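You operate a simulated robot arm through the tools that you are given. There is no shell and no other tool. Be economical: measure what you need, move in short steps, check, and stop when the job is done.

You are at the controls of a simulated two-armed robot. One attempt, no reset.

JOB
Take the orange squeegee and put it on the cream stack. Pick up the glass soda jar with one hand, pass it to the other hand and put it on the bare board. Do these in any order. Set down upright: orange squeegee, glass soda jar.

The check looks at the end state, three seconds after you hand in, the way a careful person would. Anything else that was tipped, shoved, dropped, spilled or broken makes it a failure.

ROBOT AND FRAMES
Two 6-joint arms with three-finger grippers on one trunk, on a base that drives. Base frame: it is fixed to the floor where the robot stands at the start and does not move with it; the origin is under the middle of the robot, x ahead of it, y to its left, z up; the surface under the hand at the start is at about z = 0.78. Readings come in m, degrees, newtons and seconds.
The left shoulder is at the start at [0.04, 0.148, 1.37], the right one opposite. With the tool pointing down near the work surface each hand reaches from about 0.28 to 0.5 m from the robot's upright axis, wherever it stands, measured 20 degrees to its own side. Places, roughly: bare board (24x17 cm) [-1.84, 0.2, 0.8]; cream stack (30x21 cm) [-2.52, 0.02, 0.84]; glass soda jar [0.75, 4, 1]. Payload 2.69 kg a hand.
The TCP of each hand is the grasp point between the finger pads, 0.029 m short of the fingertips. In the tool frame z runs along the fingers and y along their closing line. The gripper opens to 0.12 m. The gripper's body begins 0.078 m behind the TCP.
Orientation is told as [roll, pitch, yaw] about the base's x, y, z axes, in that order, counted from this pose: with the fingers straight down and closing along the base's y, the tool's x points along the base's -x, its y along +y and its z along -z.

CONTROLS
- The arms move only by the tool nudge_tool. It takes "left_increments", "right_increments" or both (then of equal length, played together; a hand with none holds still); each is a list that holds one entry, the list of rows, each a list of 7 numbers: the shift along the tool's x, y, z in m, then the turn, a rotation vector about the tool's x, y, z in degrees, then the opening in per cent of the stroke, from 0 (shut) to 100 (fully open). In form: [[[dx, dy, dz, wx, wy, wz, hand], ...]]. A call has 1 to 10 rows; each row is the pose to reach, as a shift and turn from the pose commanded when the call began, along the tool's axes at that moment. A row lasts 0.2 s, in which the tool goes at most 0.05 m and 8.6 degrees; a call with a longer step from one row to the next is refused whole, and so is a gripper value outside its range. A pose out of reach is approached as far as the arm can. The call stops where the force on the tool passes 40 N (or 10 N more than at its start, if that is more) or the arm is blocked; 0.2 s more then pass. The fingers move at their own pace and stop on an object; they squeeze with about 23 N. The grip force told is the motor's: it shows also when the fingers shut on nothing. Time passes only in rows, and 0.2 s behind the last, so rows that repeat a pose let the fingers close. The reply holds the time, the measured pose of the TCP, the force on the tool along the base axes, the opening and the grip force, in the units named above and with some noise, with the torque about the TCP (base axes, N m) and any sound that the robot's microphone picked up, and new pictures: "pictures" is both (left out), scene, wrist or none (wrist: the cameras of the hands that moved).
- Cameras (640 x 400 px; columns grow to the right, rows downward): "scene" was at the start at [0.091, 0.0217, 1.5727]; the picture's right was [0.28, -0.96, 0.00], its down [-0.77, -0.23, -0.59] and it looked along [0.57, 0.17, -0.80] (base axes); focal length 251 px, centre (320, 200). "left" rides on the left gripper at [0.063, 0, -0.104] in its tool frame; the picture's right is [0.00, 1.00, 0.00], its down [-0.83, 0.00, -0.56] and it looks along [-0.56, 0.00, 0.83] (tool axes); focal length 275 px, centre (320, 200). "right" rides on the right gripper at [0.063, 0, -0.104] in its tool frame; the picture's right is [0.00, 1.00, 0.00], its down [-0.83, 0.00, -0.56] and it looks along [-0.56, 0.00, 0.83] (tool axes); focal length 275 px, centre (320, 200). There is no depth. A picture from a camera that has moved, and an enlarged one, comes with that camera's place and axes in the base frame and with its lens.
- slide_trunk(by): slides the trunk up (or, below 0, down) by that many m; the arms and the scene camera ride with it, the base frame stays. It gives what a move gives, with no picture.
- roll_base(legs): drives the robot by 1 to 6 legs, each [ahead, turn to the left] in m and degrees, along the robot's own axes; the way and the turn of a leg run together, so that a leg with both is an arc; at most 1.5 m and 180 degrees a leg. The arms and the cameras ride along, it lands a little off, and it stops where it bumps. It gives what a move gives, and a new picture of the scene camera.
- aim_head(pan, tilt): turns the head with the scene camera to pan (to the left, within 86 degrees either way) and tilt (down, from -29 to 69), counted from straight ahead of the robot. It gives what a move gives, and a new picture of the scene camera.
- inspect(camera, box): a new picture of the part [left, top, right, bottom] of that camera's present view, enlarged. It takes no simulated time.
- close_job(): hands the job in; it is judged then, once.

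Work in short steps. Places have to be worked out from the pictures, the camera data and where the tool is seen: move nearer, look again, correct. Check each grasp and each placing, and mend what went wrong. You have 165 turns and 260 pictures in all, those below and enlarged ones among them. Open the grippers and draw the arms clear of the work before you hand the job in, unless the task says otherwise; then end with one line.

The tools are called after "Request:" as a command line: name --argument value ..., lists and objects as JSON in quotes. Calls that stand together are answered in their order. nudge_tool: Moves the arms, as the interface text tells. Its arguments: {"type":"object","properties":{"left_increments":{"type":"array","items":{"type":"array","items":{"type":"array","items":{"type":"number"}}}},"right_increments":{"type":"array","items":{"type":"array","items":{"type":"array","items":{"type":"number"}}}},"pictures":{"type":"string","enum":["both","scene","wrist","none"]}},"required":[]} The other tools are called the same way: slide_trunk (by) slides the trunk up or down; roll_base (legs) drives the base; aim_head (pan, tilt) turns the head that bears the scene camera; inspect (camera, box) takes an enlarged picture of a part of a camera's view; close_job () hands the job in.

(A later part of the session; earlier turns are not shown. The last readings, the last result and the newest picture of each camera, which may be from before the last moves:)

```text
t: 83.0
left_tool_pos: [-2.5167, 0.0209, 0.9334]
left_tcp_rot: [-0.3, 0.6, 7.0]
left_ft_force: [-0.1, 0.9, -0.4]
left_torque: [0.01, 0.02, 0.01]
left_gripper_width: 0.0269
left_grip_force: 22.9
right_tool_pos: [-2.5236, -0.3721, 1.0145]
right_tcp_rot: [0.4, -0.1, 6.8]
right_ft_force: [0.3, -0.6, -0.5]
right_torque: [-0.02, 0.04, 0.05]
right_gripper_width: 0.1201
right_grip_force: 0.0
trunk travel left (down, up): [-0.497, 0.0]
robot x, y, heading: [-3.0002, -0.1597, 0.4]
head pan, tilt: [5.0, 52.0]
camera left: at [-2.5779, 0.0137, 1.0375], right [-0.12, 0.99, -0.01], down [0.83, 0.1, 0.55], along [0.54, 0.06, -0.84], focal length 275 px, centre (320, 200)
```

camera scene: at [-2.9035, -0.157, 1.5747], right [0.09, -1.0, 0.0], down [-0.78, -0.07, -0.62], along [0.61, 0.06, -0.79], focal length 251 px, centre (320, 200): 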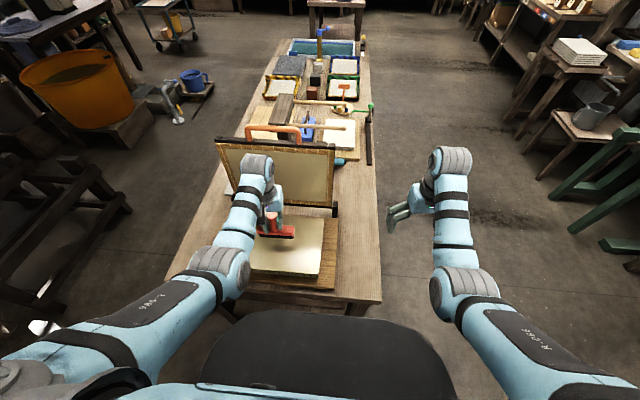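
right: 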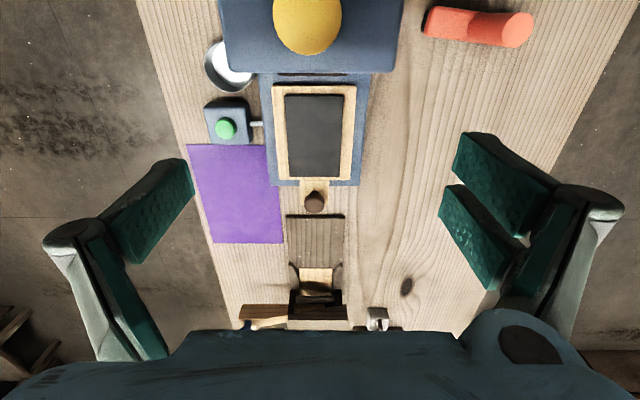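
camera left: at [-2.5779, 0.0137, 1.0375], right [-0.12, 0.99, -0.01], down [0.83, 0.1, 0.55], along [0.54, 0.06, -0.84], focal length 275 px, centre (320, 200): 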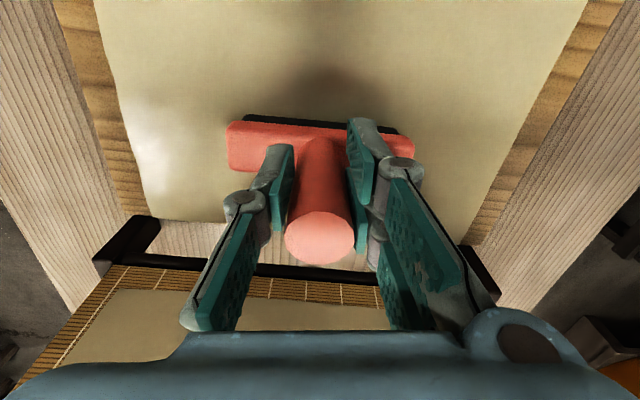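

No contact yet. Lowering a little more in 3 mm steps.

Request:
nudge_tool --left_increments '[[[0, 0, 0.003, 0, 0, 0, 0], [0, 0, 0.006, 0, 0, 0, 0], [0, 0, 0.009, 0, 0, 0, 0], [0, 0, 0.009, 0, 0, 0, 0]]]' --pictures "wrist"

```text
t: 84.0
left_tool_pos: [-2.5166, 0.0216, 0.9247]
left_tcp_rot: [-0.4, 0.5, 6.9]
left_ft_force: [0.6, 0.6, 2.8]
left_torque: [0.12, -0.03, 0.02]
left_gripper_width: 0.0268
left_grip_force: 22.6
right_tool_pos: [-2.5259, -0.3737, 1.0139]
right_tcp_rot: [0.4, -0.1, 6.8]
right_ft_force: [0.8, 0.0, 0.5]
right_torque: [-0.04, -0.02, 0.01]
right_gripper_width: 0.1198
right_grip_force: 0.0
trunk travel left (down, up): [-0.497, 0.0]
robot x, y, heading: [-3.0004, -0.1637, 0.3]
head pan, tilt: [5.0, 52.0]
camera left: at [-2.5779, 0.0138, 1.029], right [-0.12, 0.99, 0.0], down [0.83, 0.1, 0.55], along [0.55, 0.06, -0.84], focal length 275 px, centre (320, 200)
```

left: 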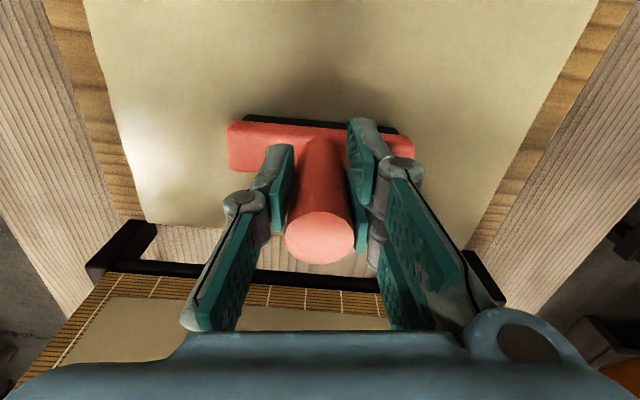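

A light contact force (2.8 N) shows. I'll press 1.5 mm more and then open slowly, only partway.

Request:
nudge_tool --left_increments '[[[0, 0, 0.0015, 0, 0, 0, 0], [0, 0, 0.0015, 0, 0, 0, 15], [0, 0, 0.0015, 0, 0, 0, 30], [0, 0, 0.0015, 0, 0, 0, 45], [0, 0, 0.0015, 0, 0, 0, 55], [0, 0, 0.0015, 0, 0, 0, 55]]]' --pictures "wrist"

```text
t: 85.4
left_tool_pos: [-2.516, 0.021, 0.9227]
left_tcp_rot: [-0.2, 0.6, 6.9]
left_ft_force: [0.0, 0.2, -0.6]
left_torque: [0.03, 0.02, -0.01]
left_gripper_width: 0.0661
left_grip_force: 0.0
right_tool_pos: [-2.5248, -0.3718, 1.0139]
right_tcp_rot: [0.5, -0.1, 6.7]
right_ft_force: [0.7, 0.2, -0.1]
right_torque: [0.0, 0.01, 0.02]
right_gripper_width: 0.1199
right_grip_force: 0.1
trunk travel left (down, up): [-0.497, 0.0]
robot x, y, heading: [-3.0002, -0.1611, 0.5]
head pan, tilt: [5.0, 52.0]
camera left: at [-2.5778, 0.014, 1.0273], right [-0.12, 0.99, -0.01], down [0.83, 0.1, 0.55], along [0.54, 0.06, -0.84], focal length 275 px, centre (320, 200)
```

left: 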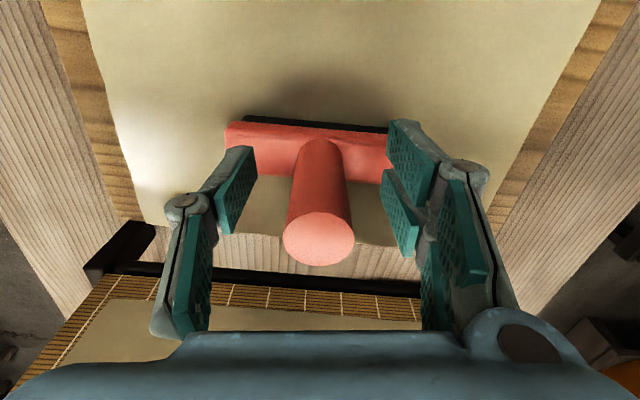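

The squeegee is released and standing. I'll raise the hand straight up, then look.

Request:
nudge_tool --left_increments '[[[0, 0, -0.02, 0, 0, 0, 55], [0, 0, -0.05, 0, 0, 0, 55], [0, 0, -0.08, 0, 0, 0, 55], [0.03, 0.03, -0.09, 0, 0, 0, 55], [0.06, 0.06, -0.09, 0, 0, 0, 55]]]'

```text
t: 86.6
left_tool_pos: [-2.5631, 0.0756, 0.9851]
left_tcp_rot: [-0.4, 0.4, 7.0]
left_ft_force: [-0.5, 0.7, -0.2]
left_torque: [-0.03, -0.02, 0.0]
left_gripper_width: 0.0659
left_grip_force: 0.0
left hand out of reach, approached as far as the arm can: row 4, 5
right_tool_pos: [-2.5248, -0.3707, 1.0147]
right_tcp_rot: [0.4, -0.3, 6.9]
right_ft_force: [0.2, 0.1, 0.7]
right_torque: [-0.01, -0.05, 0.04]
right_gripper_width: 0.12
right_grip_force: 0.0
trunk travel left (down, up): [-0.497, 0.0]
robot x, y, heading: [-3.0001, -0.1616, 0.5]
head pan, tilt: [5.0, 52.0]
camera scene: at [-2.9048, -0.1536, 1.5747], right [0.09, -1.0, 0.0], down [-0.78, -0.08, -0.62], along [0.61, 0.06, -0.79], focal length 251 px, centre (320, 200)
camera left: at [-2.6247, 0.0688, 1.0902], right [-0.12, 0.99, -0.01], down [0.83, 0.1, 0.55], along [0.55, 0.06, -0.84], focal length 275 px, centre (320, 200)
```

scene: 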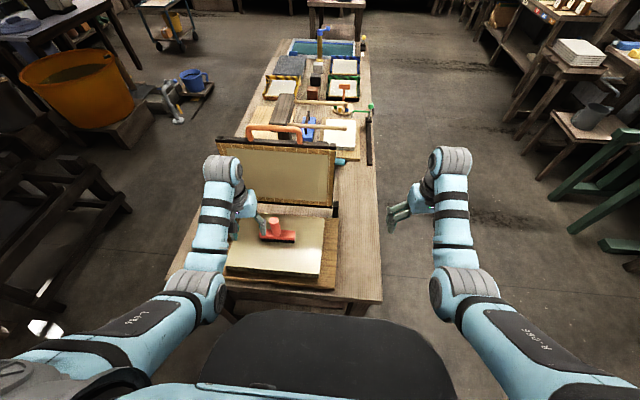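
left: 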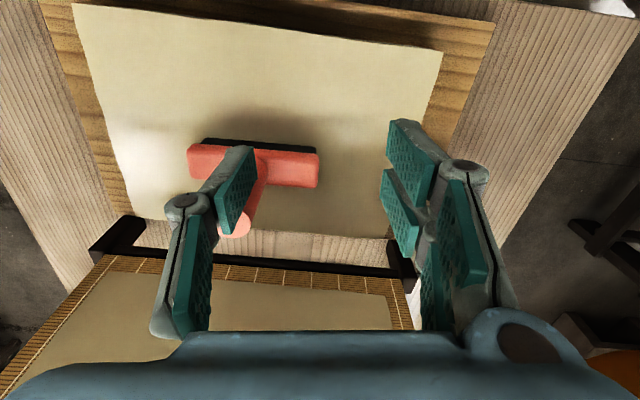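

The squeegee stands upright on the stack and the hand is clear. Now I'll back off and go around the +y side towards the jar.

Request:
roll_base --legs '[[-0.22, 0]]'

Request:
inspect --camera "scene" --box '[200, 130, 360, 230]'

Request:
aim_head --pan 70 --tilt 35

```text
t: 88.3
left_tool_pos: [-2.7753, 0.0718, 0.9836]
left_tcp_rot: [-0.3, 0.8, 6.9]
left_ft_force: [-0.1, -0.8, -0.6]
left_torque: [-0.03, 0.03, -0.01]
left_gripper_width: 0.0659
left_grip_force: 0.1
right_tool_pos: [-2.7396, -0.3739, 1.0127]
right_tcp_rot: [0.4, 0.1, 6.7]
right_ft_force: [0.0, 0.0, -0.6]
right_torque: [0.01, 0.04, 0.01]
right_gripper_width: 0.12
right_grip_force: 0.1
trunk travel left (down, up): [-0.497, 0.0]
robot x, y, heading: [-3.2182, -0.1668, 0.5]
head pan, tilt: [5.0, 52.0]
camera scene: at [-3.1155, -0.1579, 1.5742], right [0.09, -1.0, 0.0], down [-0.79, -0.07, -0.61], along [0.61, 0.06, -0.79], focal length 251 px, centre (320, 200)
```

scene: 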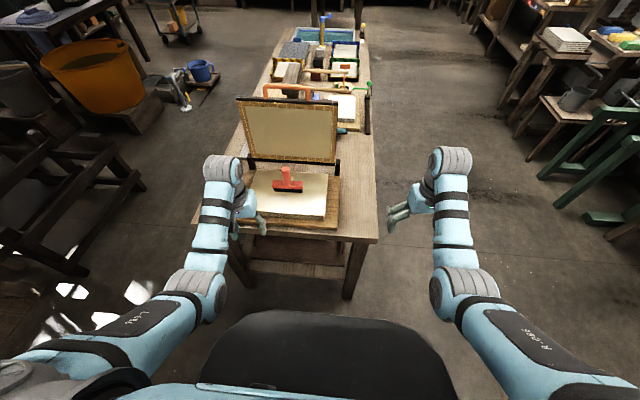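

```text
4.00 times, centred on (280, 180) of scene
camera zoom: at [-3.1155, -0.1579, 1.5742], right [0.09, -1.0, 0.0], down [-0.79, -0.07, -0.61], along [0.61, 0.06, -0.79], focal length 1002 px, centre (480, 280)
```

zoom: 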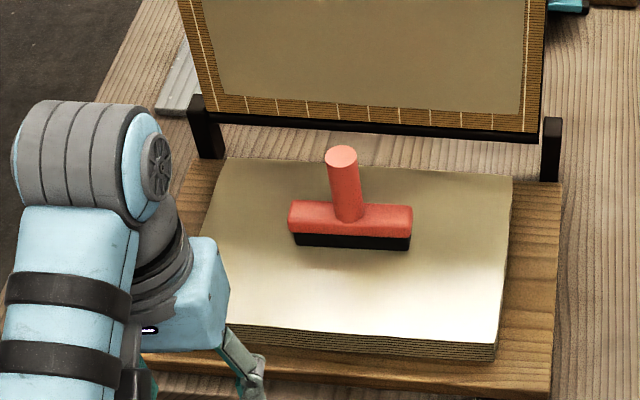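

```text
t: 89.7
left_tool_pos: [-2.7792, 0.0725, 0.9857]
left_tcp_rot: [-0.3, 0.4, 7.0]
left_ft_force: [0.4, -0.3, 0.5]
left_torque: [0.01, 0.0, 0.01]
left_gripper_width: 0.0662
left_grip_force: 0.0
right_tool_pos: [-2.7415, -0.3732, 1.0148]
right_tcp_rot: [0.4, -0.1, 6.7]
right_ft_force: [-0.4, 0.0, -0.3]
right_torque: [0.01, -0.01, -0.02]
right_gripper_width: 0.1201
right_grip_force: 0.1
trunk travel left (down, up): [-0.497, 0.0]
robot x, y, heading: [-3.2153, -0.1677, 0.3]
head pan, tilt: [70.0, 35.0]
camera scene: at [-3.1661, -0.0819, 1.599], right [0.94, -0.34, 0.0], down [-0.19, -0.54, -0.82], along [0.28, 0.77, -0.57], focal length 251 px, centre (320, 200)
```

scene: 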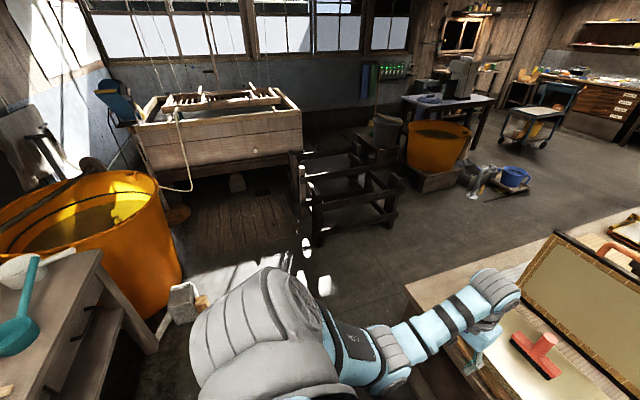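

The squeegee stands cleanly on the stack. The aisle on the +y side (y 0.36–1.46) is open, so I'll go around into it.

Request:
roll_base --legs '[[0, 90], [0.8, 0], [0, -68], [0.75, 0], [0, -22], [1.3, 0]]'

Request:
aim_head --pan 15 --tilt 25

```text
t: 111.7
left_tool_pos: [-0.8103, 1.1782, 0.9854]
left_tcp_rot: [-0.3, 0.6, 6.4]
left_ft_force: [-0.9, -0.3, -0.5]
left_torque: [0.0, 0.02, -0.01]
left_gripper_width: 0.0661
left_grip_force: 0.1
right_tool_pos: [-0.7765, 0.7312, 1.0148]
right_tcp_rot: [0.3, -0.2, 6.5]
right_ft_force: [0.8, -0.6, 0.3]
right_torque: [0.03, 0.02, 0.02]
right_gripper_width: 0.1199
right_grip_force: 0.0
trunk travel left (down, up): [-0.497, 0.0]
robot x, y, heading: [-1.2519, 0.94, 0.2]
head pan, tilt: [70.0, 35.0]
camera scene: at [-1.1995, 1.0255, 1.5991], right [0.94, -0.34, 0.0], down [-0.19, -0.54, -0.82], along [0.28, 0.77, -0.57], focal length 251 px, centre (320, 200)
```

scene: 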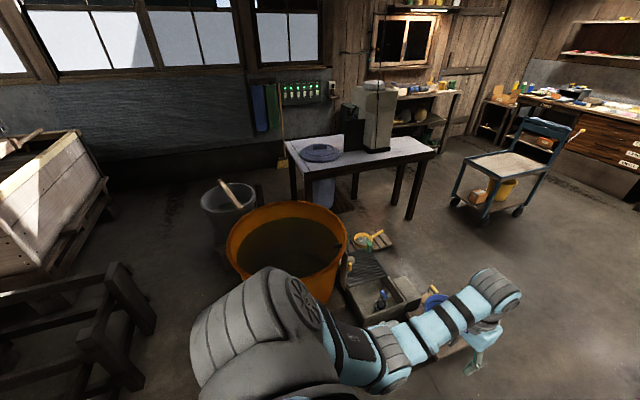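

```text
t: 113.0
left_tool_pos: [-0.8101, 1.1775, 0.9855]
left_tcp_rot: [-0.3, 0.5, 6.5]
left_ft_force: [0.1, 0.4, -0.1]
left_torque: [0.03, 0.02, -0.04]
left_gripper_width: 0.0659
left_grip_force: 0.0
right_tool_pos: [-0.7755, 0.731, 1.0147]
right_tcp_rot: [0.4, -0.2, 6.4]
right_ft_force: [-0.6, -0.4, -1.0]
right_torque: [-0.01, -0.03, 0.01]
right_gripper_width: 0.1199
right_grip_force: 0.0
trunk travel left (down, up): [-0.497, 0.0]
robot x, y, heading: [-1.2468, 0.9419, 0.0]
head pan, tilt: [15.0, 25.0]
camera scene: at [-1.1395, 0.9667, 1.6148], right [0.26, -0.97, 0.0], down [-0.41, -0.11, -0.91], along [0.87, 0.24, -0.42], focal length 251 px, centre (320, 200)
```

scene: 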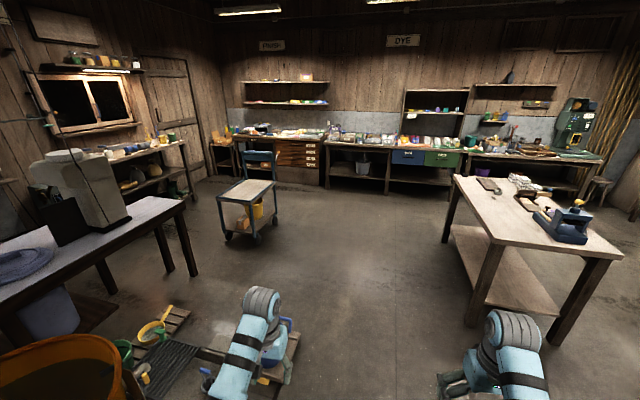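

The gap between the table and the cart is too narrow (about 0.55 m), so I'll go around the cart's right side. First I'll drive along the aisle to x≈2.05.

Request:
roll_base --legs '[[1.5, 0], [1.5, 0], [0.25, 0], [0, 90]]'

Request:
aim_head --pan 20 --tilt 25

```text
t: 132.6
left_tool_pos: [1.7549, 1.365, 0.9856]
left_tcp_rot: [-0.5, 0.5, 94.8]
left_ft_force: [0.2, -0.1, 0.6]
left_torque: [0.02, 0.01, 0.01]
left_gripper_width: 0.0658
left_grip_force: 0.1
right_tool_pos: [2.203, 1.3866, 1.0133]
right_tcp_rot: [0.4, 0.0, 94.5]
right_ft_force: [-0.3, -0.7, 0.0]
right_torque: [0.02, -0.01, 0.0]
right_gripper_width: 0.1202
right_grip_force: 0.0
trunk travel left (down, up): [-0.497, 0.0]
robot x, y, heading: [1.9744, 0.9186, 88.2]
head pan, tilt: [15.0, 25.0]
camera scene: at [1.9561, 1.031, 1.6148], right [0.97, 0.23, 0.0], down [0.1, -0.41, -0.91], along [-0.21, 0.88, -0.42], focal length 251 px, centre (320, 200)
```

scene: 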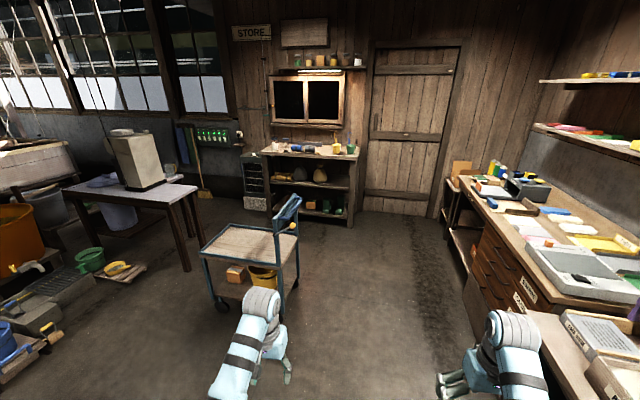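

```text
t: 133.2
left_tool_pos: [1.754, 1.3642, 0.9854]
left_tcp_rot: [-0.3, 0.5, 94.7]
left_ft_force: [-0.2, -0.4, 0.0]
left_torque: [-0.01, 0.02, 0.0]
left_gripper_width: 0.0661
left_grip_force: 0.1
right_tool_pos: [2.2017, 1.3868, 1.0149]
right_tcp_rot: [0.4, -0.2, 94.6]
right_ft_force: [0.3, -0.2, 0.1]
right_torque: [0.0, 0.0, -0.03]
right_gripper_width: 0.12
right_grip_force: 0.0
trunk travel left (down, up): [-0.497, 0.0]
robot x, y, heading: [1.975, 0.9216, 88.2]
head pan, tilt: [20.0, 25.0]
camera scene: at [1.9481, 1.0288, 1.6148], right [0.95, 0.31, 0.0], down [0.13, -0.4, -0.91], along [-0.28, 0.86, -0.42], focal length 251 px, centre (320, 200)
```

scene: 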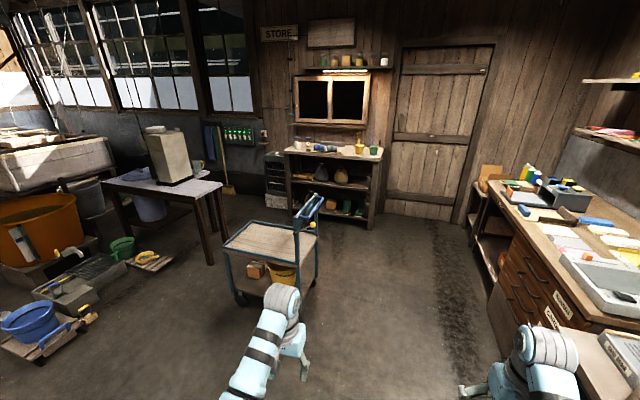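

I'll zoom on the store shelf to identify the glass soda jar.

Request:
inspect --camera "scene" --box '[270, 115, 400, 196]'

```text
4.92 times, centred on (335, 156) of scene
camera zoom: at [1.9481, 1.0288, 1.6148], right [0.95, 0.31, 0.0], down [0.13, -0.4, -0.91], along [-0.28, 0.86, -0.42], focal length 1234 px, centre (246, 419)
```

zoom: 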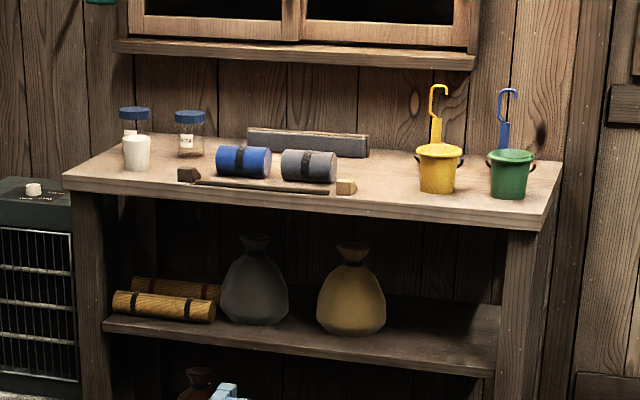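

Two blue-lidded glass jars stand at the back left, so I need the label up close. I'll drive up past the cart, then left between the cart and the shelf.

Request:
roll_base --legs '[[1.1, 0], [1.1, 0], [0, 45]]'

Request:
aim_head --pan 0 --tilt 35

```text
t: 146.3
left_tool_pos: [1.5887, 3.3198, 0.9865]
left_tcp_rot: [-0.3, 0.4, 139.1]
left_ft_force: [-0.6, 0.9, -0.5]
left_torque: [-0.02, 0.0, 0.01]
left_gripper_width: 0.0661
left_grip_force: 0.1
right_tool_pos: [1.8952, 3.6465, 1.0151]
right_tcp_rot: [0.5, -0.1, 139.1]
right_ft_force: [0.6, 0.4, -0.5]
right_torque: [-0.02, 0.01, 0.02]
right_gripper_width: 0.1198
right_grip_force: 0.1
trunk travel left (down, up): [-0.497, 0.0]
robot x, y, heading: [2.0599, 3.1572, 132.5]
head pan, tilt: [20.0, 25.0]
camera scene: at [1.9642, 3.2136, 1.6148], right [0.46, 0.89, 0.0], down [0.38, -0.19, -0.91], along [-0.81, 0.42, -0.42], focal length 251 px, centre (320, 200)
```

scene: 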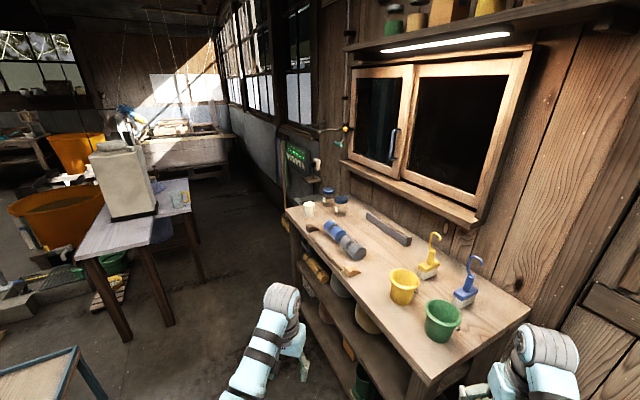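

```text
t: 147.2
left_tool_pos: [1.5898, 3.3189, 0.9864]
left_tcp_rot: [-0.3, 0.5, 139.0]
left_ft_force: [0.1, 0.0, -0.3]
left_torque: [-0.02, 0.02, 0.01]
left_gripper_width: 0.066
left_grip_force: 0.1
right_tool_pos: [1.8943, 3.6463, 1.0136]
right_tcp_rot: [0.4, -0.2, 139.0]
right_ft_force: [0.1, 0.1, 0.7]
right_torque: [0.0, 0.01, 0.0]
right_gripper_width: 0.12
right_grip_force: 0.0
trunk travel left (down, up): [-0.497, 0.0]
robot x, y, heading: [2.0587, 3.1567, 132.6]
head pan, tilt: [0.0, 35.0]
camera scene: at [1.9858, 3.2354, 1.5991], right [0.73, 0.68, 0.0], down [0.39, -0.42, -0.82], along [-0.56, 0.6, -0.57], focal length 251 px, centre (320, 200)
```

scene: 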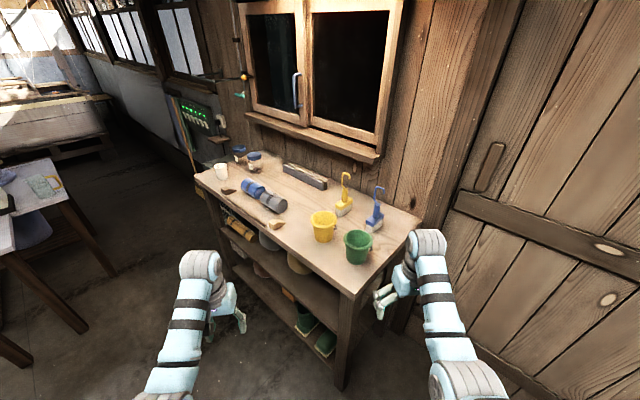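

I'll turn to face −x, drive along between cart and shelf, and look at the jars.

Request:
roll_base --legs '[[0, 47], [0.85, 0]]'

Request:
aim_head --pan -75 --tilt 35

```text
t: 153.7
left_tool_pos: [0.7773, 2.9614, 0.9857]
left_tcp_rot: [-0.2, 0.6, -175.6]
left_ft_force: [0.7, 0.0, 0.2]
left_torque: [-0.02, 0.03, 0.03]
left_gripper_width: 0.0658
left_grip_force: 0.0
right_tool_pos: [0.7588, 3.4092, 1.0138]
right_tcp_rot: [0.4, -0.2, -175.6]
right_ft_force: [-1.2, 0.0, -0.2]
right_torque: [-0.01, 0.03, -0.01]
right_gripper_width: 0.1197
right_grip_force: 0.1
trunk travel left (down, up): [-0.497, 0.0]
robot x, y, heading: [1.2235, 3.1791, 177.9]
head pan, tilt: [0.0, 35.0]
camera scene: at [1.1156, 3.185, 1.5992], right [0.04, 1.0, 0.0], down [0.57, -0.02, -0.82], along [-0.82, 0.03, -0.57], focal length 251 px, centre (320, 200)
```

scene: 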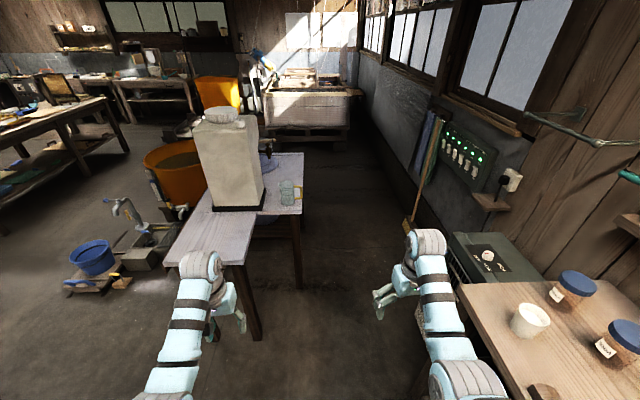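

```text
t: 155.2
left_tool_pos: [0.7762, 2.9604, 0.9862]
left_tcp_rot: [-0.3, 0.6, -175.7]
left_ft_force: [0.0, -0.1, 0.0]
left_torque: [-0.01, 0.01, 0.01]
left_gripper_width: 0.0662
left_grip_force: 0.0
right_tool_pos: [0.7568, 3.408, 1.0147]
right_tcp_rot: [0.4, -0.1, -175.7]
right_ft_force: [-0.4, -0.5, 0.2]
right_torque: [-0.01, 0.01, -0.01]
right_gripper_width: 0.1203
right_grip_force: 0.0
trunk travel left (down, up): [-0.497, 0.0]
robot x, y, heading: [1.2183, 3.1796, 177.8]
head pan, tilt: [-75.0, 35.0]
camera scene: at [1.1819, 3.2677, 1.5991], right [0.97, 0.22, 0.0], down [0.13, -0.56, -0.82], along [-0.18, 0.8, -0.57], focal length 251 px, centre (320, 200)
```

scene: 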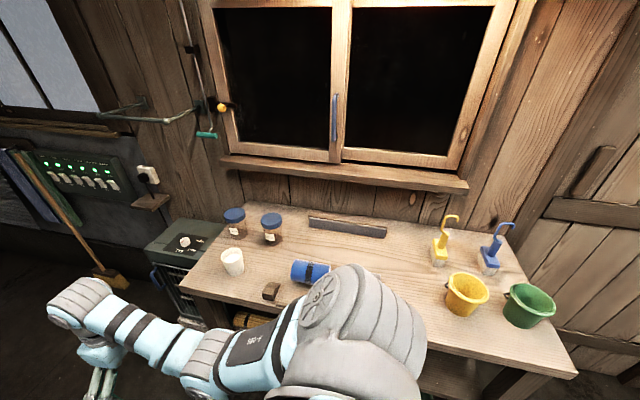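

Request:
inspect --camera "scene" --box '[200, 190, 320, 265]'

```text
5.33 times, centred on (260, 228) of scene
camera zoom: at [1.1819, 3.2677, 1.5991], right [0.97, 0.22, 0.0], down [0.13, -0.56, -0.82], along [-0.18, 0.8, -0.57], focal length 1337 px, centre (640, 53)
```

zoom: 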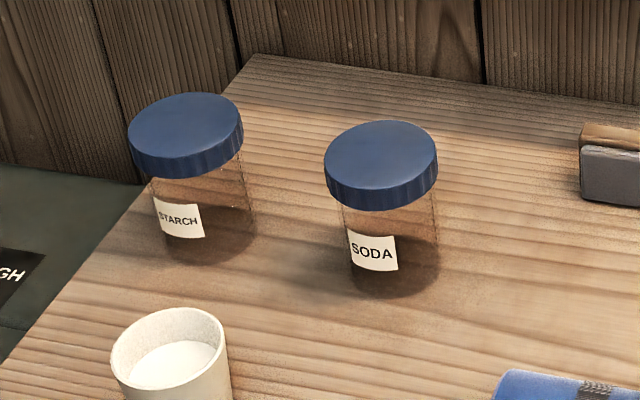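

The jar on the right is labelled SODA. Triangulation gives lid top ≈[0.85, 3.93, 1.01], base z ≈0.90, lid Ø≈78 mm, and the shelf front edge at y≈3.655. I'll test tool-down reach in free air here, about 0.58 m ahead.

Request:
nudge_tool --right_increments '[[[-0.03, 0, 0.01, 0, 0, 0, 100], [-0.06, 0, 0.02, 0, 0, 0, 100], [-0.09, 0, 0.025, 0, 0, 0, 100], [-0.12, 0, 0.025, 0, 0, 0, 100], [-0.14, 0, 0.025, 0, 0, 0, 100], [-0.16, 0, 0.025, 0, 0, 0, 100]]]' --pictures "none"

```text
t: 156.6
left_tool_pos: [0.7737, 2.962, 0.9844]
left_tcp_rot: [-0.3, 0.7, -175.6]
left_ft_force: [0.2, 0.1, -0.1]
left_torque: [0.04, -0.01, 0.02]
left_gripper_width: 0.0657
left_grip_force: 0.1
right_tool_pos: [0.676, 3.4023, 0.9964]
right_tcp_rot: [0.3, 0.0, -175.7]
right_ft_force: [-0.1, -0.2, -0.4]
right_torque: [-0.03, -0.01, 0.02]
right_gripper_width: 0.1198
right_grip_force: 0.0
right hand out of reach, approached as far as the arm can: row 3, 4, 5, 6
trunk travel left (down, up): [-0.497, 0.0]
robot x, y, heading: [1.2208, 3.1798, 178.0]
head pan, tilt: [-75.0, 35.0]
```

Tool-down reach is about 0.545 m ahead at this height; a slight tilt will add more. I'll retract the right hand, drive on to x≈0.72 and turn to face the shelf, so that the right hand gets the jar.

Request:
nudge_tool --right_increments '[[[0.04, 0.02, 0, 0, 0, 0, 100], [0.08, 0.04, 0, 0, 0, 0, 100], [0.11, 0.05, 0, 0, 0, 0, 100]]]' --pictures "none"

Request:
roll_base --legs '[[0.5, 0]]'

Request:
aim_head --pan -40 --tilt 45

```text
t: 157.4
left_tool_pos: [0.7764, 2.9612, 0.9855]
left_tcp_rot: [-0.3, 0.5, -175.6]
left_ft_force: [0.8, -0.1, -0.3]
left_torque: [0.02, 0.03, -0.01]
left_gripper_width: 0.0659
left_grip_force: 0.1
right_tool_pos: [0.7861, 3.3605, 0.9933]
right_tcp_rot: [0.5, -0.1, -175.8]
right_ft_force: [-0.8, -0.3, 0.0]
right_torque: [-0.03, -0.02, -0.03]
right_gripper_width: 0.12
right_grip_force: 0.1
right hand out of reach, approached as far as the arm can: row 3
trunk travel left (down, up): [-0.497, 0.0]
robot x, y, heading: [1.222, 3.1819, 177.8]
head pan, tilt: [-75.0, 35.0]
```

```text
t: 160.3
left_tool_pos: [0.2791, 2.9786, 0.9859]
left_tcp_rot: [-0.3, 0.5, -175.5]
left_ft_force: [-0.3, -0.8, -0.1]
left_torque: [0.0, 0.04, 0.02]
left_gripper_width: 0.066
left_grip_force: 0.1
right_tool_pos: [0.2872, 3.3769, 0.9937]
right_tcp_rot: [0.3, -0.2, -175.7]
right_ft_force: [0.7, 0.3, -0.1]
right_torque: [-0.02, -0.02, 0.03]
right_gripper_width: 0.1202
right_grip_force: 0.0
trunk travel left (down, up): [-0.497, 0.0]
robot x, y, heading: [0.7272, 3.1988, 177.7]
head pan, tilt: [-75.0, 35.0]
camera scene: at [0.6863, 3.2852, 1.5992], right [0.97, 0.22, 0.0], down [0.13, -0.56, -0.82], along [-0.19, 0.8, -0.57], focal length 251 px, centre (320, 200)
```

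scene: 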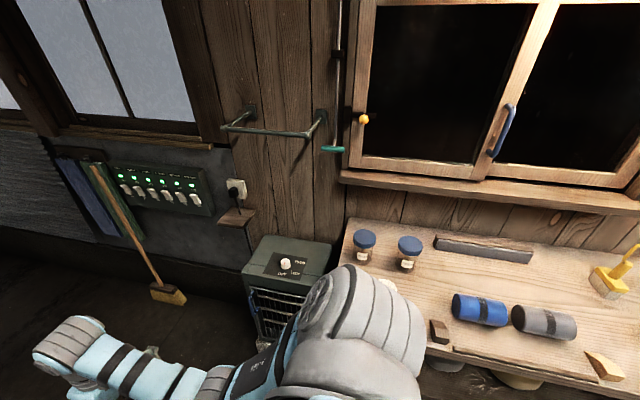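

```text
t: 161.3
left_tool_pos: [0.2768, 2.9797, 0.9859]
left_tcp_rot: [-0.3, 0.6, -175.5]
left_ft_force: [0.4, 0.1, -0.4]
left_torque: [0.0, -0.03, 0.0]
left_gripper_width: 0.0661
left_grip_force: 0.1
right_tool_pos: [0.2861, 3.3765, 0.9933]
right_tcp_rot: [0.3, -0.1, -175.7]
right_ft_force: [0.5, 0.1, -1.3]
right_torque: [0.0, -0.02, 0.0]
right_gripper_width: 0.12
right_grip_force: 0.0
trunk travel left (down, up): [-0.497, 0.0]
robot x, y, heading: [0.7234, 3.199, 178.1]
head pan, tilt: [-40.0, 45.0]
camera scene: at [0.6425, 3.254, 1.5842], right [0.67, 0.74, 0.0], down [0.53, -0.47, -0.71], along [-0.53, 0.47, -0.71], focal length 251 px, centre (320, 200)
```

scene: 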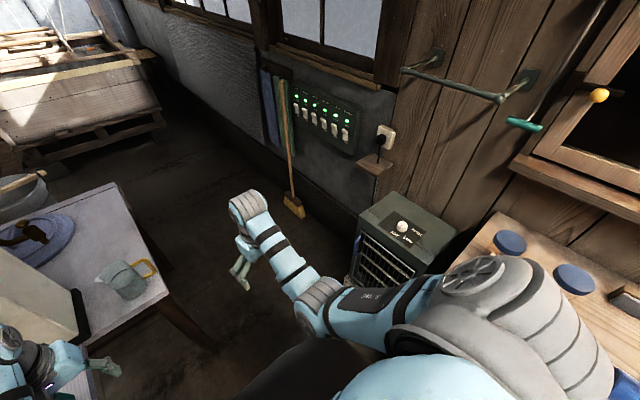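

The second view confirms the jar at (≈0.84, 3.927). Turning right to face the shelf; the sweep radius is about 0.5 m and stays in front of the cup.

Request:
roll_base --legs '[[0, -88]]'

Request:
aim_head --pan -10 --tilt 50

```text
t: 165.5
left_tool_pos: [0.4948, 3.6394, 0.9845]
left_tcp_rot: [-0.3, 0.6, 95.6]
left_ft_force: [-1.1, -0.3, -0.2]
left_torque: [0.0, -0.01, 0.05]
left_gripper_width: 0.0662
left_grip_force: 0.2
right_tool_pos: [0.8931, 3.6392, 0.9924]
right_tcp_rot: [0.2, -0.2, 95.5]
right_ft_force: [-0.1, 0.2, -0.1]
right_torque: [-0.02, 0.01, -0.02]
right_gripper_width: 0.1202
right_grip_force: 0.0
trunk travel left (down, up): [-0.497, 0.0]
robot x, y, heading: [0.7215, 3.1972, 89.4]
head pan, tilt: [-40.0, 45.0]
camera scene: at [0.7766, 3.2807, 1.5842], right [0.76, -0.65, 0.0], down [-0.46, -0.54, -0.71], along [0.46, 0.53, -0.71], focal length 251 px, centre (320, 200)
```

scene: 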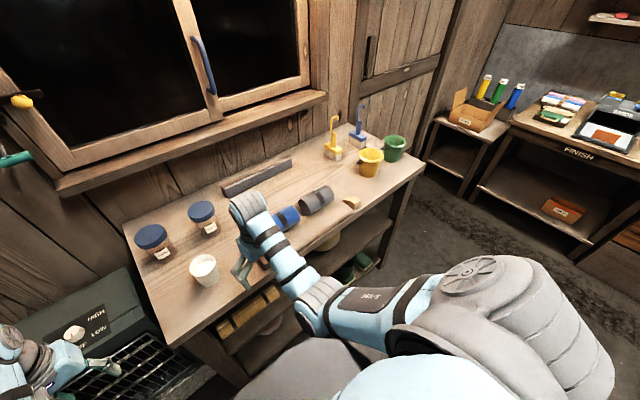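

```text
t: 166.5
left_tool_pos: [0.4959, 3.6387, 0.9862]
left_tcp_rot: [-0.4, 0.6, 95.6]
left_ft_force: [0.3, -0.6, -0.2]
left_torque: [0.01, -0.01, -0.02]
left_gripper_width: 0.066
left_grip_force: 0.0
right_tool_pos: [0.8936, 3.6388, 0.9942]
right_tcp_rot: [0.4, -0.3, 95.5]
right_ft_force: [-0.1, 0.0, -0.3]
right_torque: [-0.04, 0.01, -0.01]
right_gripper_width: 0.1201
right_grip_force: 0.0
trunk travel left (down, up): [-0.497, 0.0]
robot x, y, heading: [0.7244, 3.1953, 89.0]
head pan, tilt: [-10.0, 50.0]
camera scene: at [0.7384, 3.2948, 1.5773], right [0.98, -0.19, 0.0], down [-0.14, -0.75, -0.64], along [0.12, 0.63, -0.77], focal length 251 px, centre (320, 200)
```

scene: 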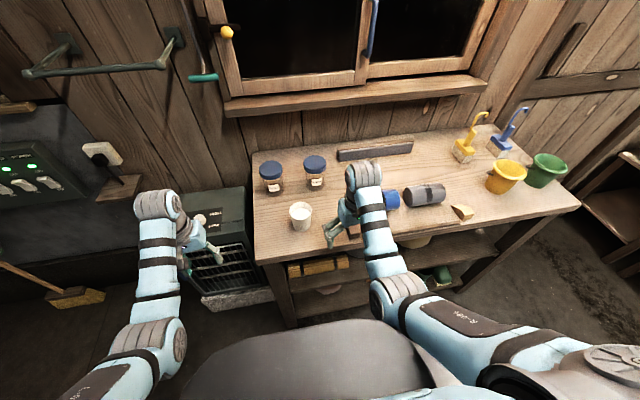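

Jar at (0.836, 3.923), cup at (0.77, 3.76). I'll narrow the right gripper to 75% and nudge it left so it passes between the cup and the blue roll, then creep forward 0.14 m.

Request:
nudge_tool --right_increments '[[[0, 0.012, 0, 0, 0, 0, 75], [0, 0.024, -0.005, 0, 0, 0, 75], [0, 0.024, -0.005, 0, 0, 0, 75]]]' --pictures "none"

Request:
roll_base --legs '[[0.14, 0]]'

Request:
inspect --camera "right" --box '[0, 0, 640, 400]'

```text
t: 167.3
left_tool_pos: [0.4951, 3.6398, 0.9858]
left_tcp_rot: [-0.3, 0.6, 95.6]
left_ft_force: [-0.6, 0.2, -0.4]
left_torque: [0.01, 0.02, -0.02]
left_gripper_width: 0.066
left_grip_force: 0.1
right_tool_pos: [0.8695, 3.6382, 0.9968]
right_tcp_rot: [0.4, -0.1, 95.6]
right_ft_force: [-0.3, 0.5, 0.1]
right_torque: [-0.01, -0.03, 0.02]
right_gripper_width: 0.0899
right_grip_force: 0.0
trunk travel left (down, up): [-0.497, 0.0]
robot x, y, heading: [0.7271, 3.1984, 89.0]
head pan, tilt: [-10.0, 50.0]
```

```text
t: 168.6
left_tool_pos: [0.4958, 3.7748, 0.9871]
left_tcp_rot: [-0.3, 0.4, 95.7]
left_ft_force: [-0.7, 0.1, -0.2]
left_torque: [0.03, -0.02, -0.01]
left_gripper_width: 0.0661
left_grip_force: 0.1
right_tool_pos: [0.8727, 3.7742, 0.999]
right_tcp_rot: [0.3, -0.4, 95.6]
right_ft_force: [0.8, 0.2, -0.1]
right_torque: [0.07, 0.02, 0.01]
right_gripper_width: 0.0901
right_grip_force: 0.0
trunk travel left (down, up): [-0.497, 0.0]
robot x, y, heading: [0.7235, 3.3393, 89.2]
head pan, tilt: [-10.0, 50.0]
camera scene: at [0.7401, 3.4281, 1.5777], right [0.98, -0.19, 0.0], down [-0.14, -0.75, -0.65], along [0.12, 0.63, -0.76], focal length 251 px, centre (320, 200)
```

scene: 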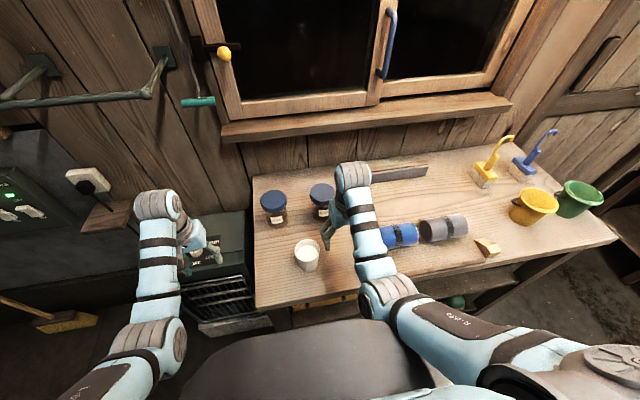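

```text
1.00 times, centred on (320, 200) of right (not enlarged: the box is as wide or as high as the picture)
camera zoom: at [0.878, 3.7112, 1.1009], right [-0.99, -0.1, 0.01], down [-0.08, 0.82, 0.56], along [-0.06, 0.56, -0.83], focal length 275 px, centre (320, 200)
```

zoom: 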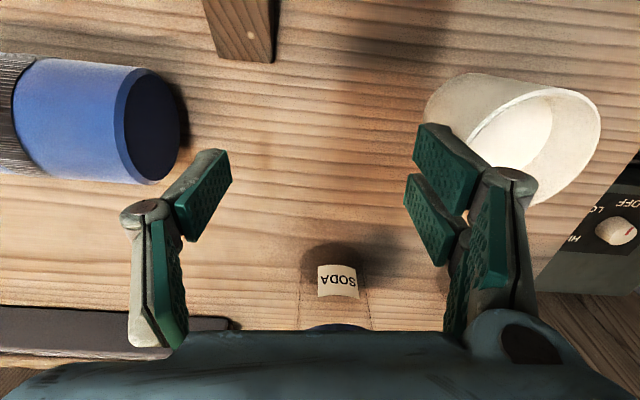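

The SODA label is right ahead, jar axis at about (0.838, 3.918). I'll move forward to just short of the lid while tilting the fingers 25° forward for extra reach.

Request:
nudge_tool --right_increments '[[[-0.02, 0, 0, 0, -8, 0, 75], [-0.05, 0, 0.004, 0, -16, 0, 75], [-0.075, 0, 0.008, 0, -24, 0, 75], [-0.075, 0, 0.008, 0, -24, 0, 75]]]' --pictures "both"

```text
t: 169.6
left_tool_pos: [0.4959, 3.7791, 0.9853]
left_tcp_rot: [-0.3, 0.6, 95.7]
left_ft_force: [-0.1, 0.0, -0.7]
left_torque: [0.0, -0.02, -0.03]
left_gripper_width: 0.0659
left_grip_force: 0.1
right_tool_pos: [0.8626, 3.8536, 0.9891]
right_tcp_rot: [0.4, -24.2, 95.3]
right_ft_force: [0.0, -0.2, -0.4]
right_torque: [0.02, 0.03, 0.0]
right_gripper_width: 0.0901
right_grip_force: 0.0
trunk travel left (down, up): [-0.497, 0.0]
robot x, y, heading: [0.7219, 3.3335, 89.0]
head pan, tilt: [-10.0, 50.0]
camera scene: at [0.74, 3.4345, 1.5773], right [0.98, -0.19, 0.0], down [-0.14, -0.75, -0.64], along [0.12, 0.63, -0.77], focal length 251 px, centre (320, 200)
camera right: at [0.8725, 3.7542, 1.0572], right [-0.99, -0.1, 0.0], down [-0.05, 0.53, 0.85], along [-0.09, 0.84, -0.53], focal length 275 px, centre (320, 200)
```

scene: 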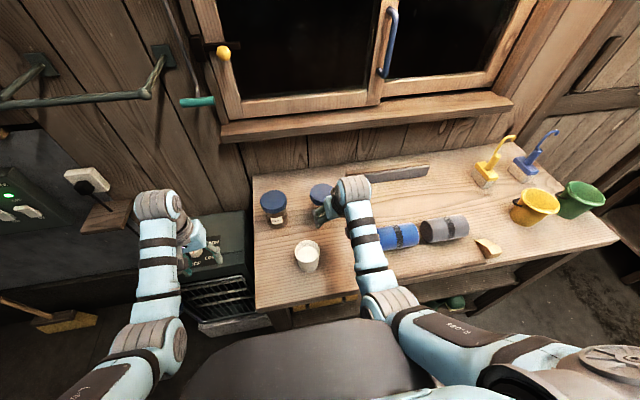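
right: 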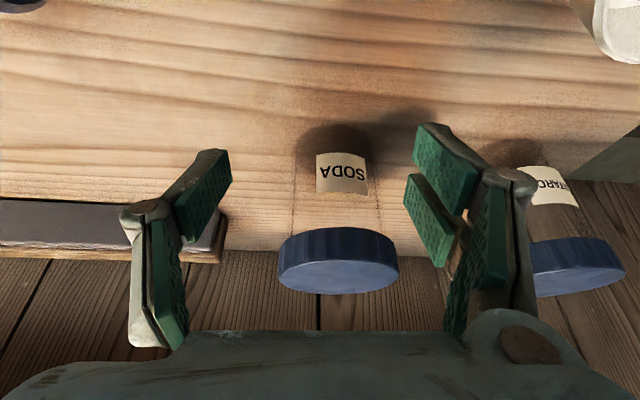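

The lid is centred ~14 mm left of my path, at about (0.842, 3.92, top 1.007). I'll open to 88%, shift left, then slide forward so the pads straddle the lid.

Request:
nudge_tool --right_increments '[[[0, 0.007, 0, 0, 0, 0, 88], [0, 0.014, 0, 0, 0, 0, 88], [-0.014, 0.014, 0.006, 0, 0, 0, 88], [-0.028, 0.014, 0.0126, 0, 0, 0, 88], [-0.042, 0.014, 0.019, 0, 0, 0, 88], [-0.055, 0.014, 0.025, 0, 0, 0, 88], [-0.055, 0.014, 0.025, 0, 0, 0, 88]]]' --pictures "wrist"

```text
t: 171.2
left_tool_pos: [0.4967, 3.7792, 0.9864]
left_tcp_rot: [-0.4, 0.5, 95.8]
left_ft_force: [-0.2, -0.5, -0.2]
left_torque: [-0.02, 0.01, -0.01]
left_gripper_width: 0.0662
left_grip_force: 0.0
right_tool_pos: [0.8431, 3.9102, 0.9904]
right_tcp_rot: [0.4, -24.2, 95.5]
right_ft_force: [-0.5, -1.3, 0.1]
right_torque: [-0.01, 0.03, 0.02]
right_gripper_width: 0.1054
right_grip_force: 0.1
trunk travel left (down, up): [-0.497, 0.0]
robot x, y, heading: [0.7249, 3.3387, 89.4]
head pan, tilt: [-10.0, 50.0]
camera right: at [0.8538, 3.8117, 1.0573], right [-0.99, -0.1, 0.0], down [-0.05, 0.53, 0.85], along [-0.09, 0.84, -0.53], focal length 275 px, centre (320, 200)
```

right: 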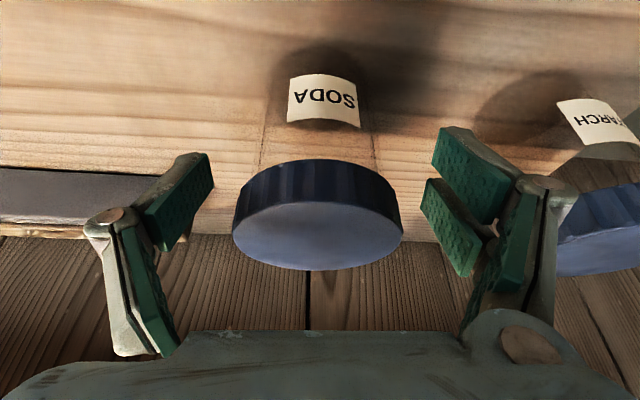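

Aligned on x; the TCP is about 1 cm short of the jar axis. I'll go 10 mm further and close.

Request:
nudge_tool --right_increments '[[[-0.009, 0, 0.004, 0, 0, 0, 88], [-0.009, 0, 0.004, 0, 0, 0, 60], [-0.009, 0, 0.004, 0, 0, 0, 30], [-0.009, 0, 0.004, 0, 0, 0, 0], [-0.009, 0, 0.004, 0, 0, 0, 0]]]' --pictures "wrist"

```text
t: 172.4
left_tool_pos: [0.4978, 3.7784, 0.985]
left_tcp_rot: [-0.4, 0.5, 95.8]
left_ft_force: [0.2, -0.3, 1.4]
left_torque: [0.01, -0.01, 0.0]
left_gripper_width: 0.0658
left_grip_force: 0.0
right_tool_pos: [0.8433, 3.9215, 0.9895]
right_tcp_rot: [0.4, -24.2, 95.4]
right_ft_force: [0.5, 0.8, 0.3]
right_torque: [0.06, 0.07, -0.02]
right_gripper_width: 0.074
right_grip_force: 22.9
trunk travel left (down, up): [-0.497, 0.0]
robot x, y, heading: [0.7276, 3.3354, 89.2]
head pan, tilt: [-10.0, 50.0]
camera right: at [0.8527, 3.8217, 1.0572], right [-0.99, -0.1, 0.0], down [-0.05, 0.53, 0.85], along [-0.09, 0.84, -0.53], focal length 275 px, centre (320, 200)
```

right: 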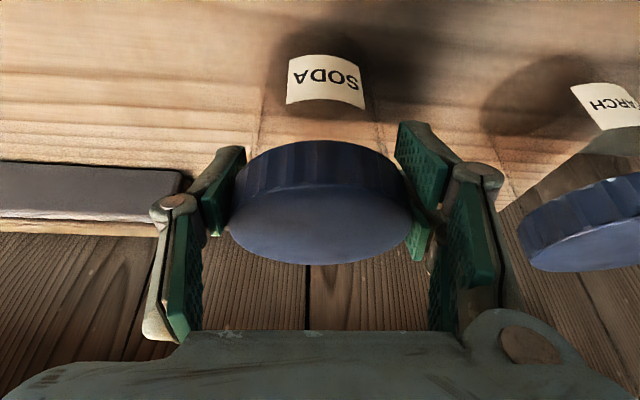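

The lid is gripped (74 mm, 23 N). I'll lift ~5 cm and shift 3.5 cm right to pass between the cup and the roll.

Request:
nudge_tool --right_increments '[[[-0.006, 0, -0.0137, 0, 0, 0, 0], [-0.0123, 0, -0.027, 0, 0, 0, 0], [-0.0205, 0, -0.0456, 0, 0, 0, 0], [-0.0205, -0.018, -0.0456, 0, 0, 0, 0], [-0.0205, -0.036, -0.0456, 0, 0, 0, 0], [-0.0205, -0.036, -0.0456, 0, 0, 0, 0]]]'

```text
t: 173.8
left_tool_pos: [0.4965, 3.7779, 0.985]
left_tcp_rot: [-0.3, 0.7, 95.7]
left_ft_force: [0.2, -0.2, -0.1]
left_torque: [0.0, 0.0, 0.01]
left_gripper_width: 0.0659
left_grip_force: 0.0
right_tool_pos: [0.88, 3.9243, 1.0386]
right_tcp_rot: [0.4, -24.2, 95.4]
right_ft_force: [-0.6, 0.5, -3.3]
right_torque: [-0.01, 0.01, -0.01]
right_gripper_width: 0.0742
right_grip_force: 22.9
trunk travel left (down, up): [-0.497, 0.0]
robot x, y, heading: [0.7216, 3.3347, 89.4]
head pan, tilt: [-10.0, 50.0]
camera scene: at [0.7398, 3.434, 1.5773], right [0.98, -0.19, 0.0], down [-0.14, -0.75, -0.64], along [0.12, 0.63, -0.77], focal length 251 px, centre (320, 200)
camera right: at [0.8894, 3.825, 1.1062], right [-0.99, -0.1, 0.0], down [-0.05, 0.53, 0.85], along [-0.09, 0.84, -0.53], focal length 275 px, centre (320, 200)
```

scene: 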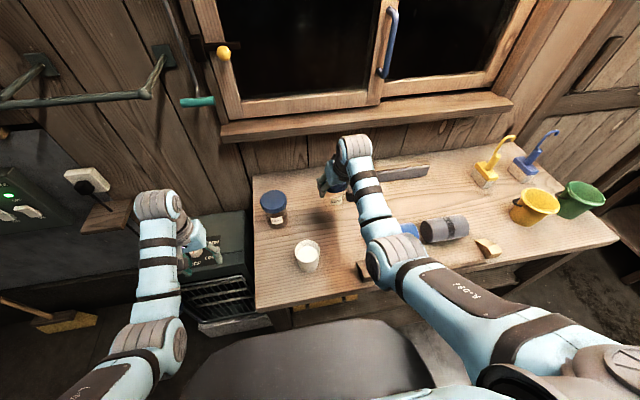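
right: 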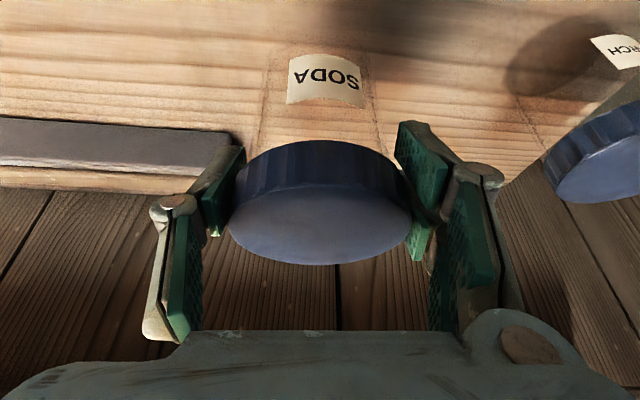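

The jar is lifted and steady. I'll back off 0.28 m so it clears the shelf.

Request:
roll_base --legs '[[-0.28, 0]]'

```text
t: 175.8
left_tool_pos: [0.4919, 3.4966, 0.985]
left_tcp_rot: [-0.3, 0.6, 95.8]
left_ft_force: [-0.1, -0.1, 0.7]
left_torque: [-0.02, 0.0, 0.02]
left_gripper_width: 0.066
left_grip_force: 0.1
right_tool_pos: [0.8748, 3.6416, 1.0364]
right_tcp_rot: [0.4, -24.0, 95.4]
right_ft_force: [0.4, 0.8, -1.8]
right_torque: [-0.05, 0.0, -0.02]
right_gripper_width: 0.0738
right_grip_force: 23.1
trunk travel left (down, up): [-0.497, 0.0]
robot x, y, heading: [0.7257, 3.0553, 89.5]
head pan, tilt: [-10.0, 50.0]
camera scene: at [0.7365, 3.1551, 1.577], right [0.98, -0.19, 0.0], down [-0.14, -0.76, -0.64], along [0.12, 0.63, -0.77], focal length 251 px, centre (320, 200)
```

scene: 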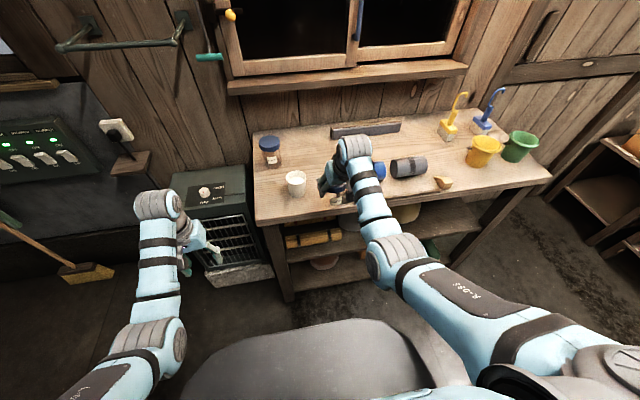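

For the handover I want the right fingers and left fingers on the same sides of the jar, stacked vertically, with the hands coming from opposite sides. First I'll turn left 55° into free space.

Request:
roll_base --legs '[[0, 55]]'

```text
t: 178.6
left_tool_pos: [0.2289, 3.1244, 0.9868]
left_tcp_rot: [-0.3, 0.7, 150.2]
left_ft_force: [-0.2, 0.5, 0.2]
left_torque: [-0.01, -0.03, -0.02]
left_gripper_width: 0.066
left_grip_force: 0.0
right_tool_pos: [0.3336, 3.5197, 1.0383]
right_tcp_rot: [0.4, -24.2, 149.9]
right_ft_force: [-0.4, 0.4, -2.3]
right_torque: [0.01, -0.01, -0.04]
right_gripper_width: 0.0737
right_grip_force: 23.1
trunk travel left (down, up): [-0.497, 0.0]
robot x, y, heading: [0.7234, 3.0518, 143.9]
head pan, tilt: [-10.0, 50.0]
camera scene: at [0.6523, 3.1229, 1.5773], right [0.72, 0.69, 0.0], down [0.53, -0.55, -0.64], along [-0.44, 0.46, -0.77], focal length 251 px, centre (320, 200)
```

scene: 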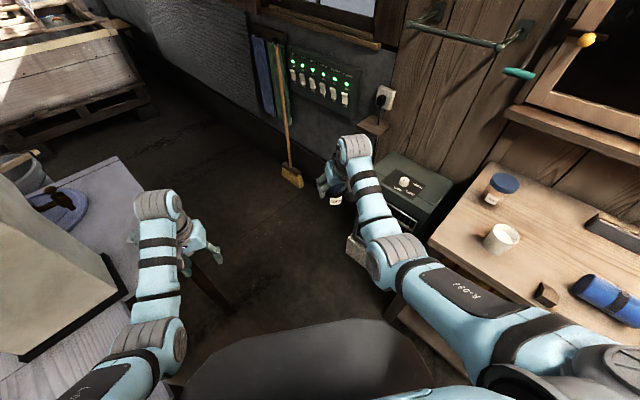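

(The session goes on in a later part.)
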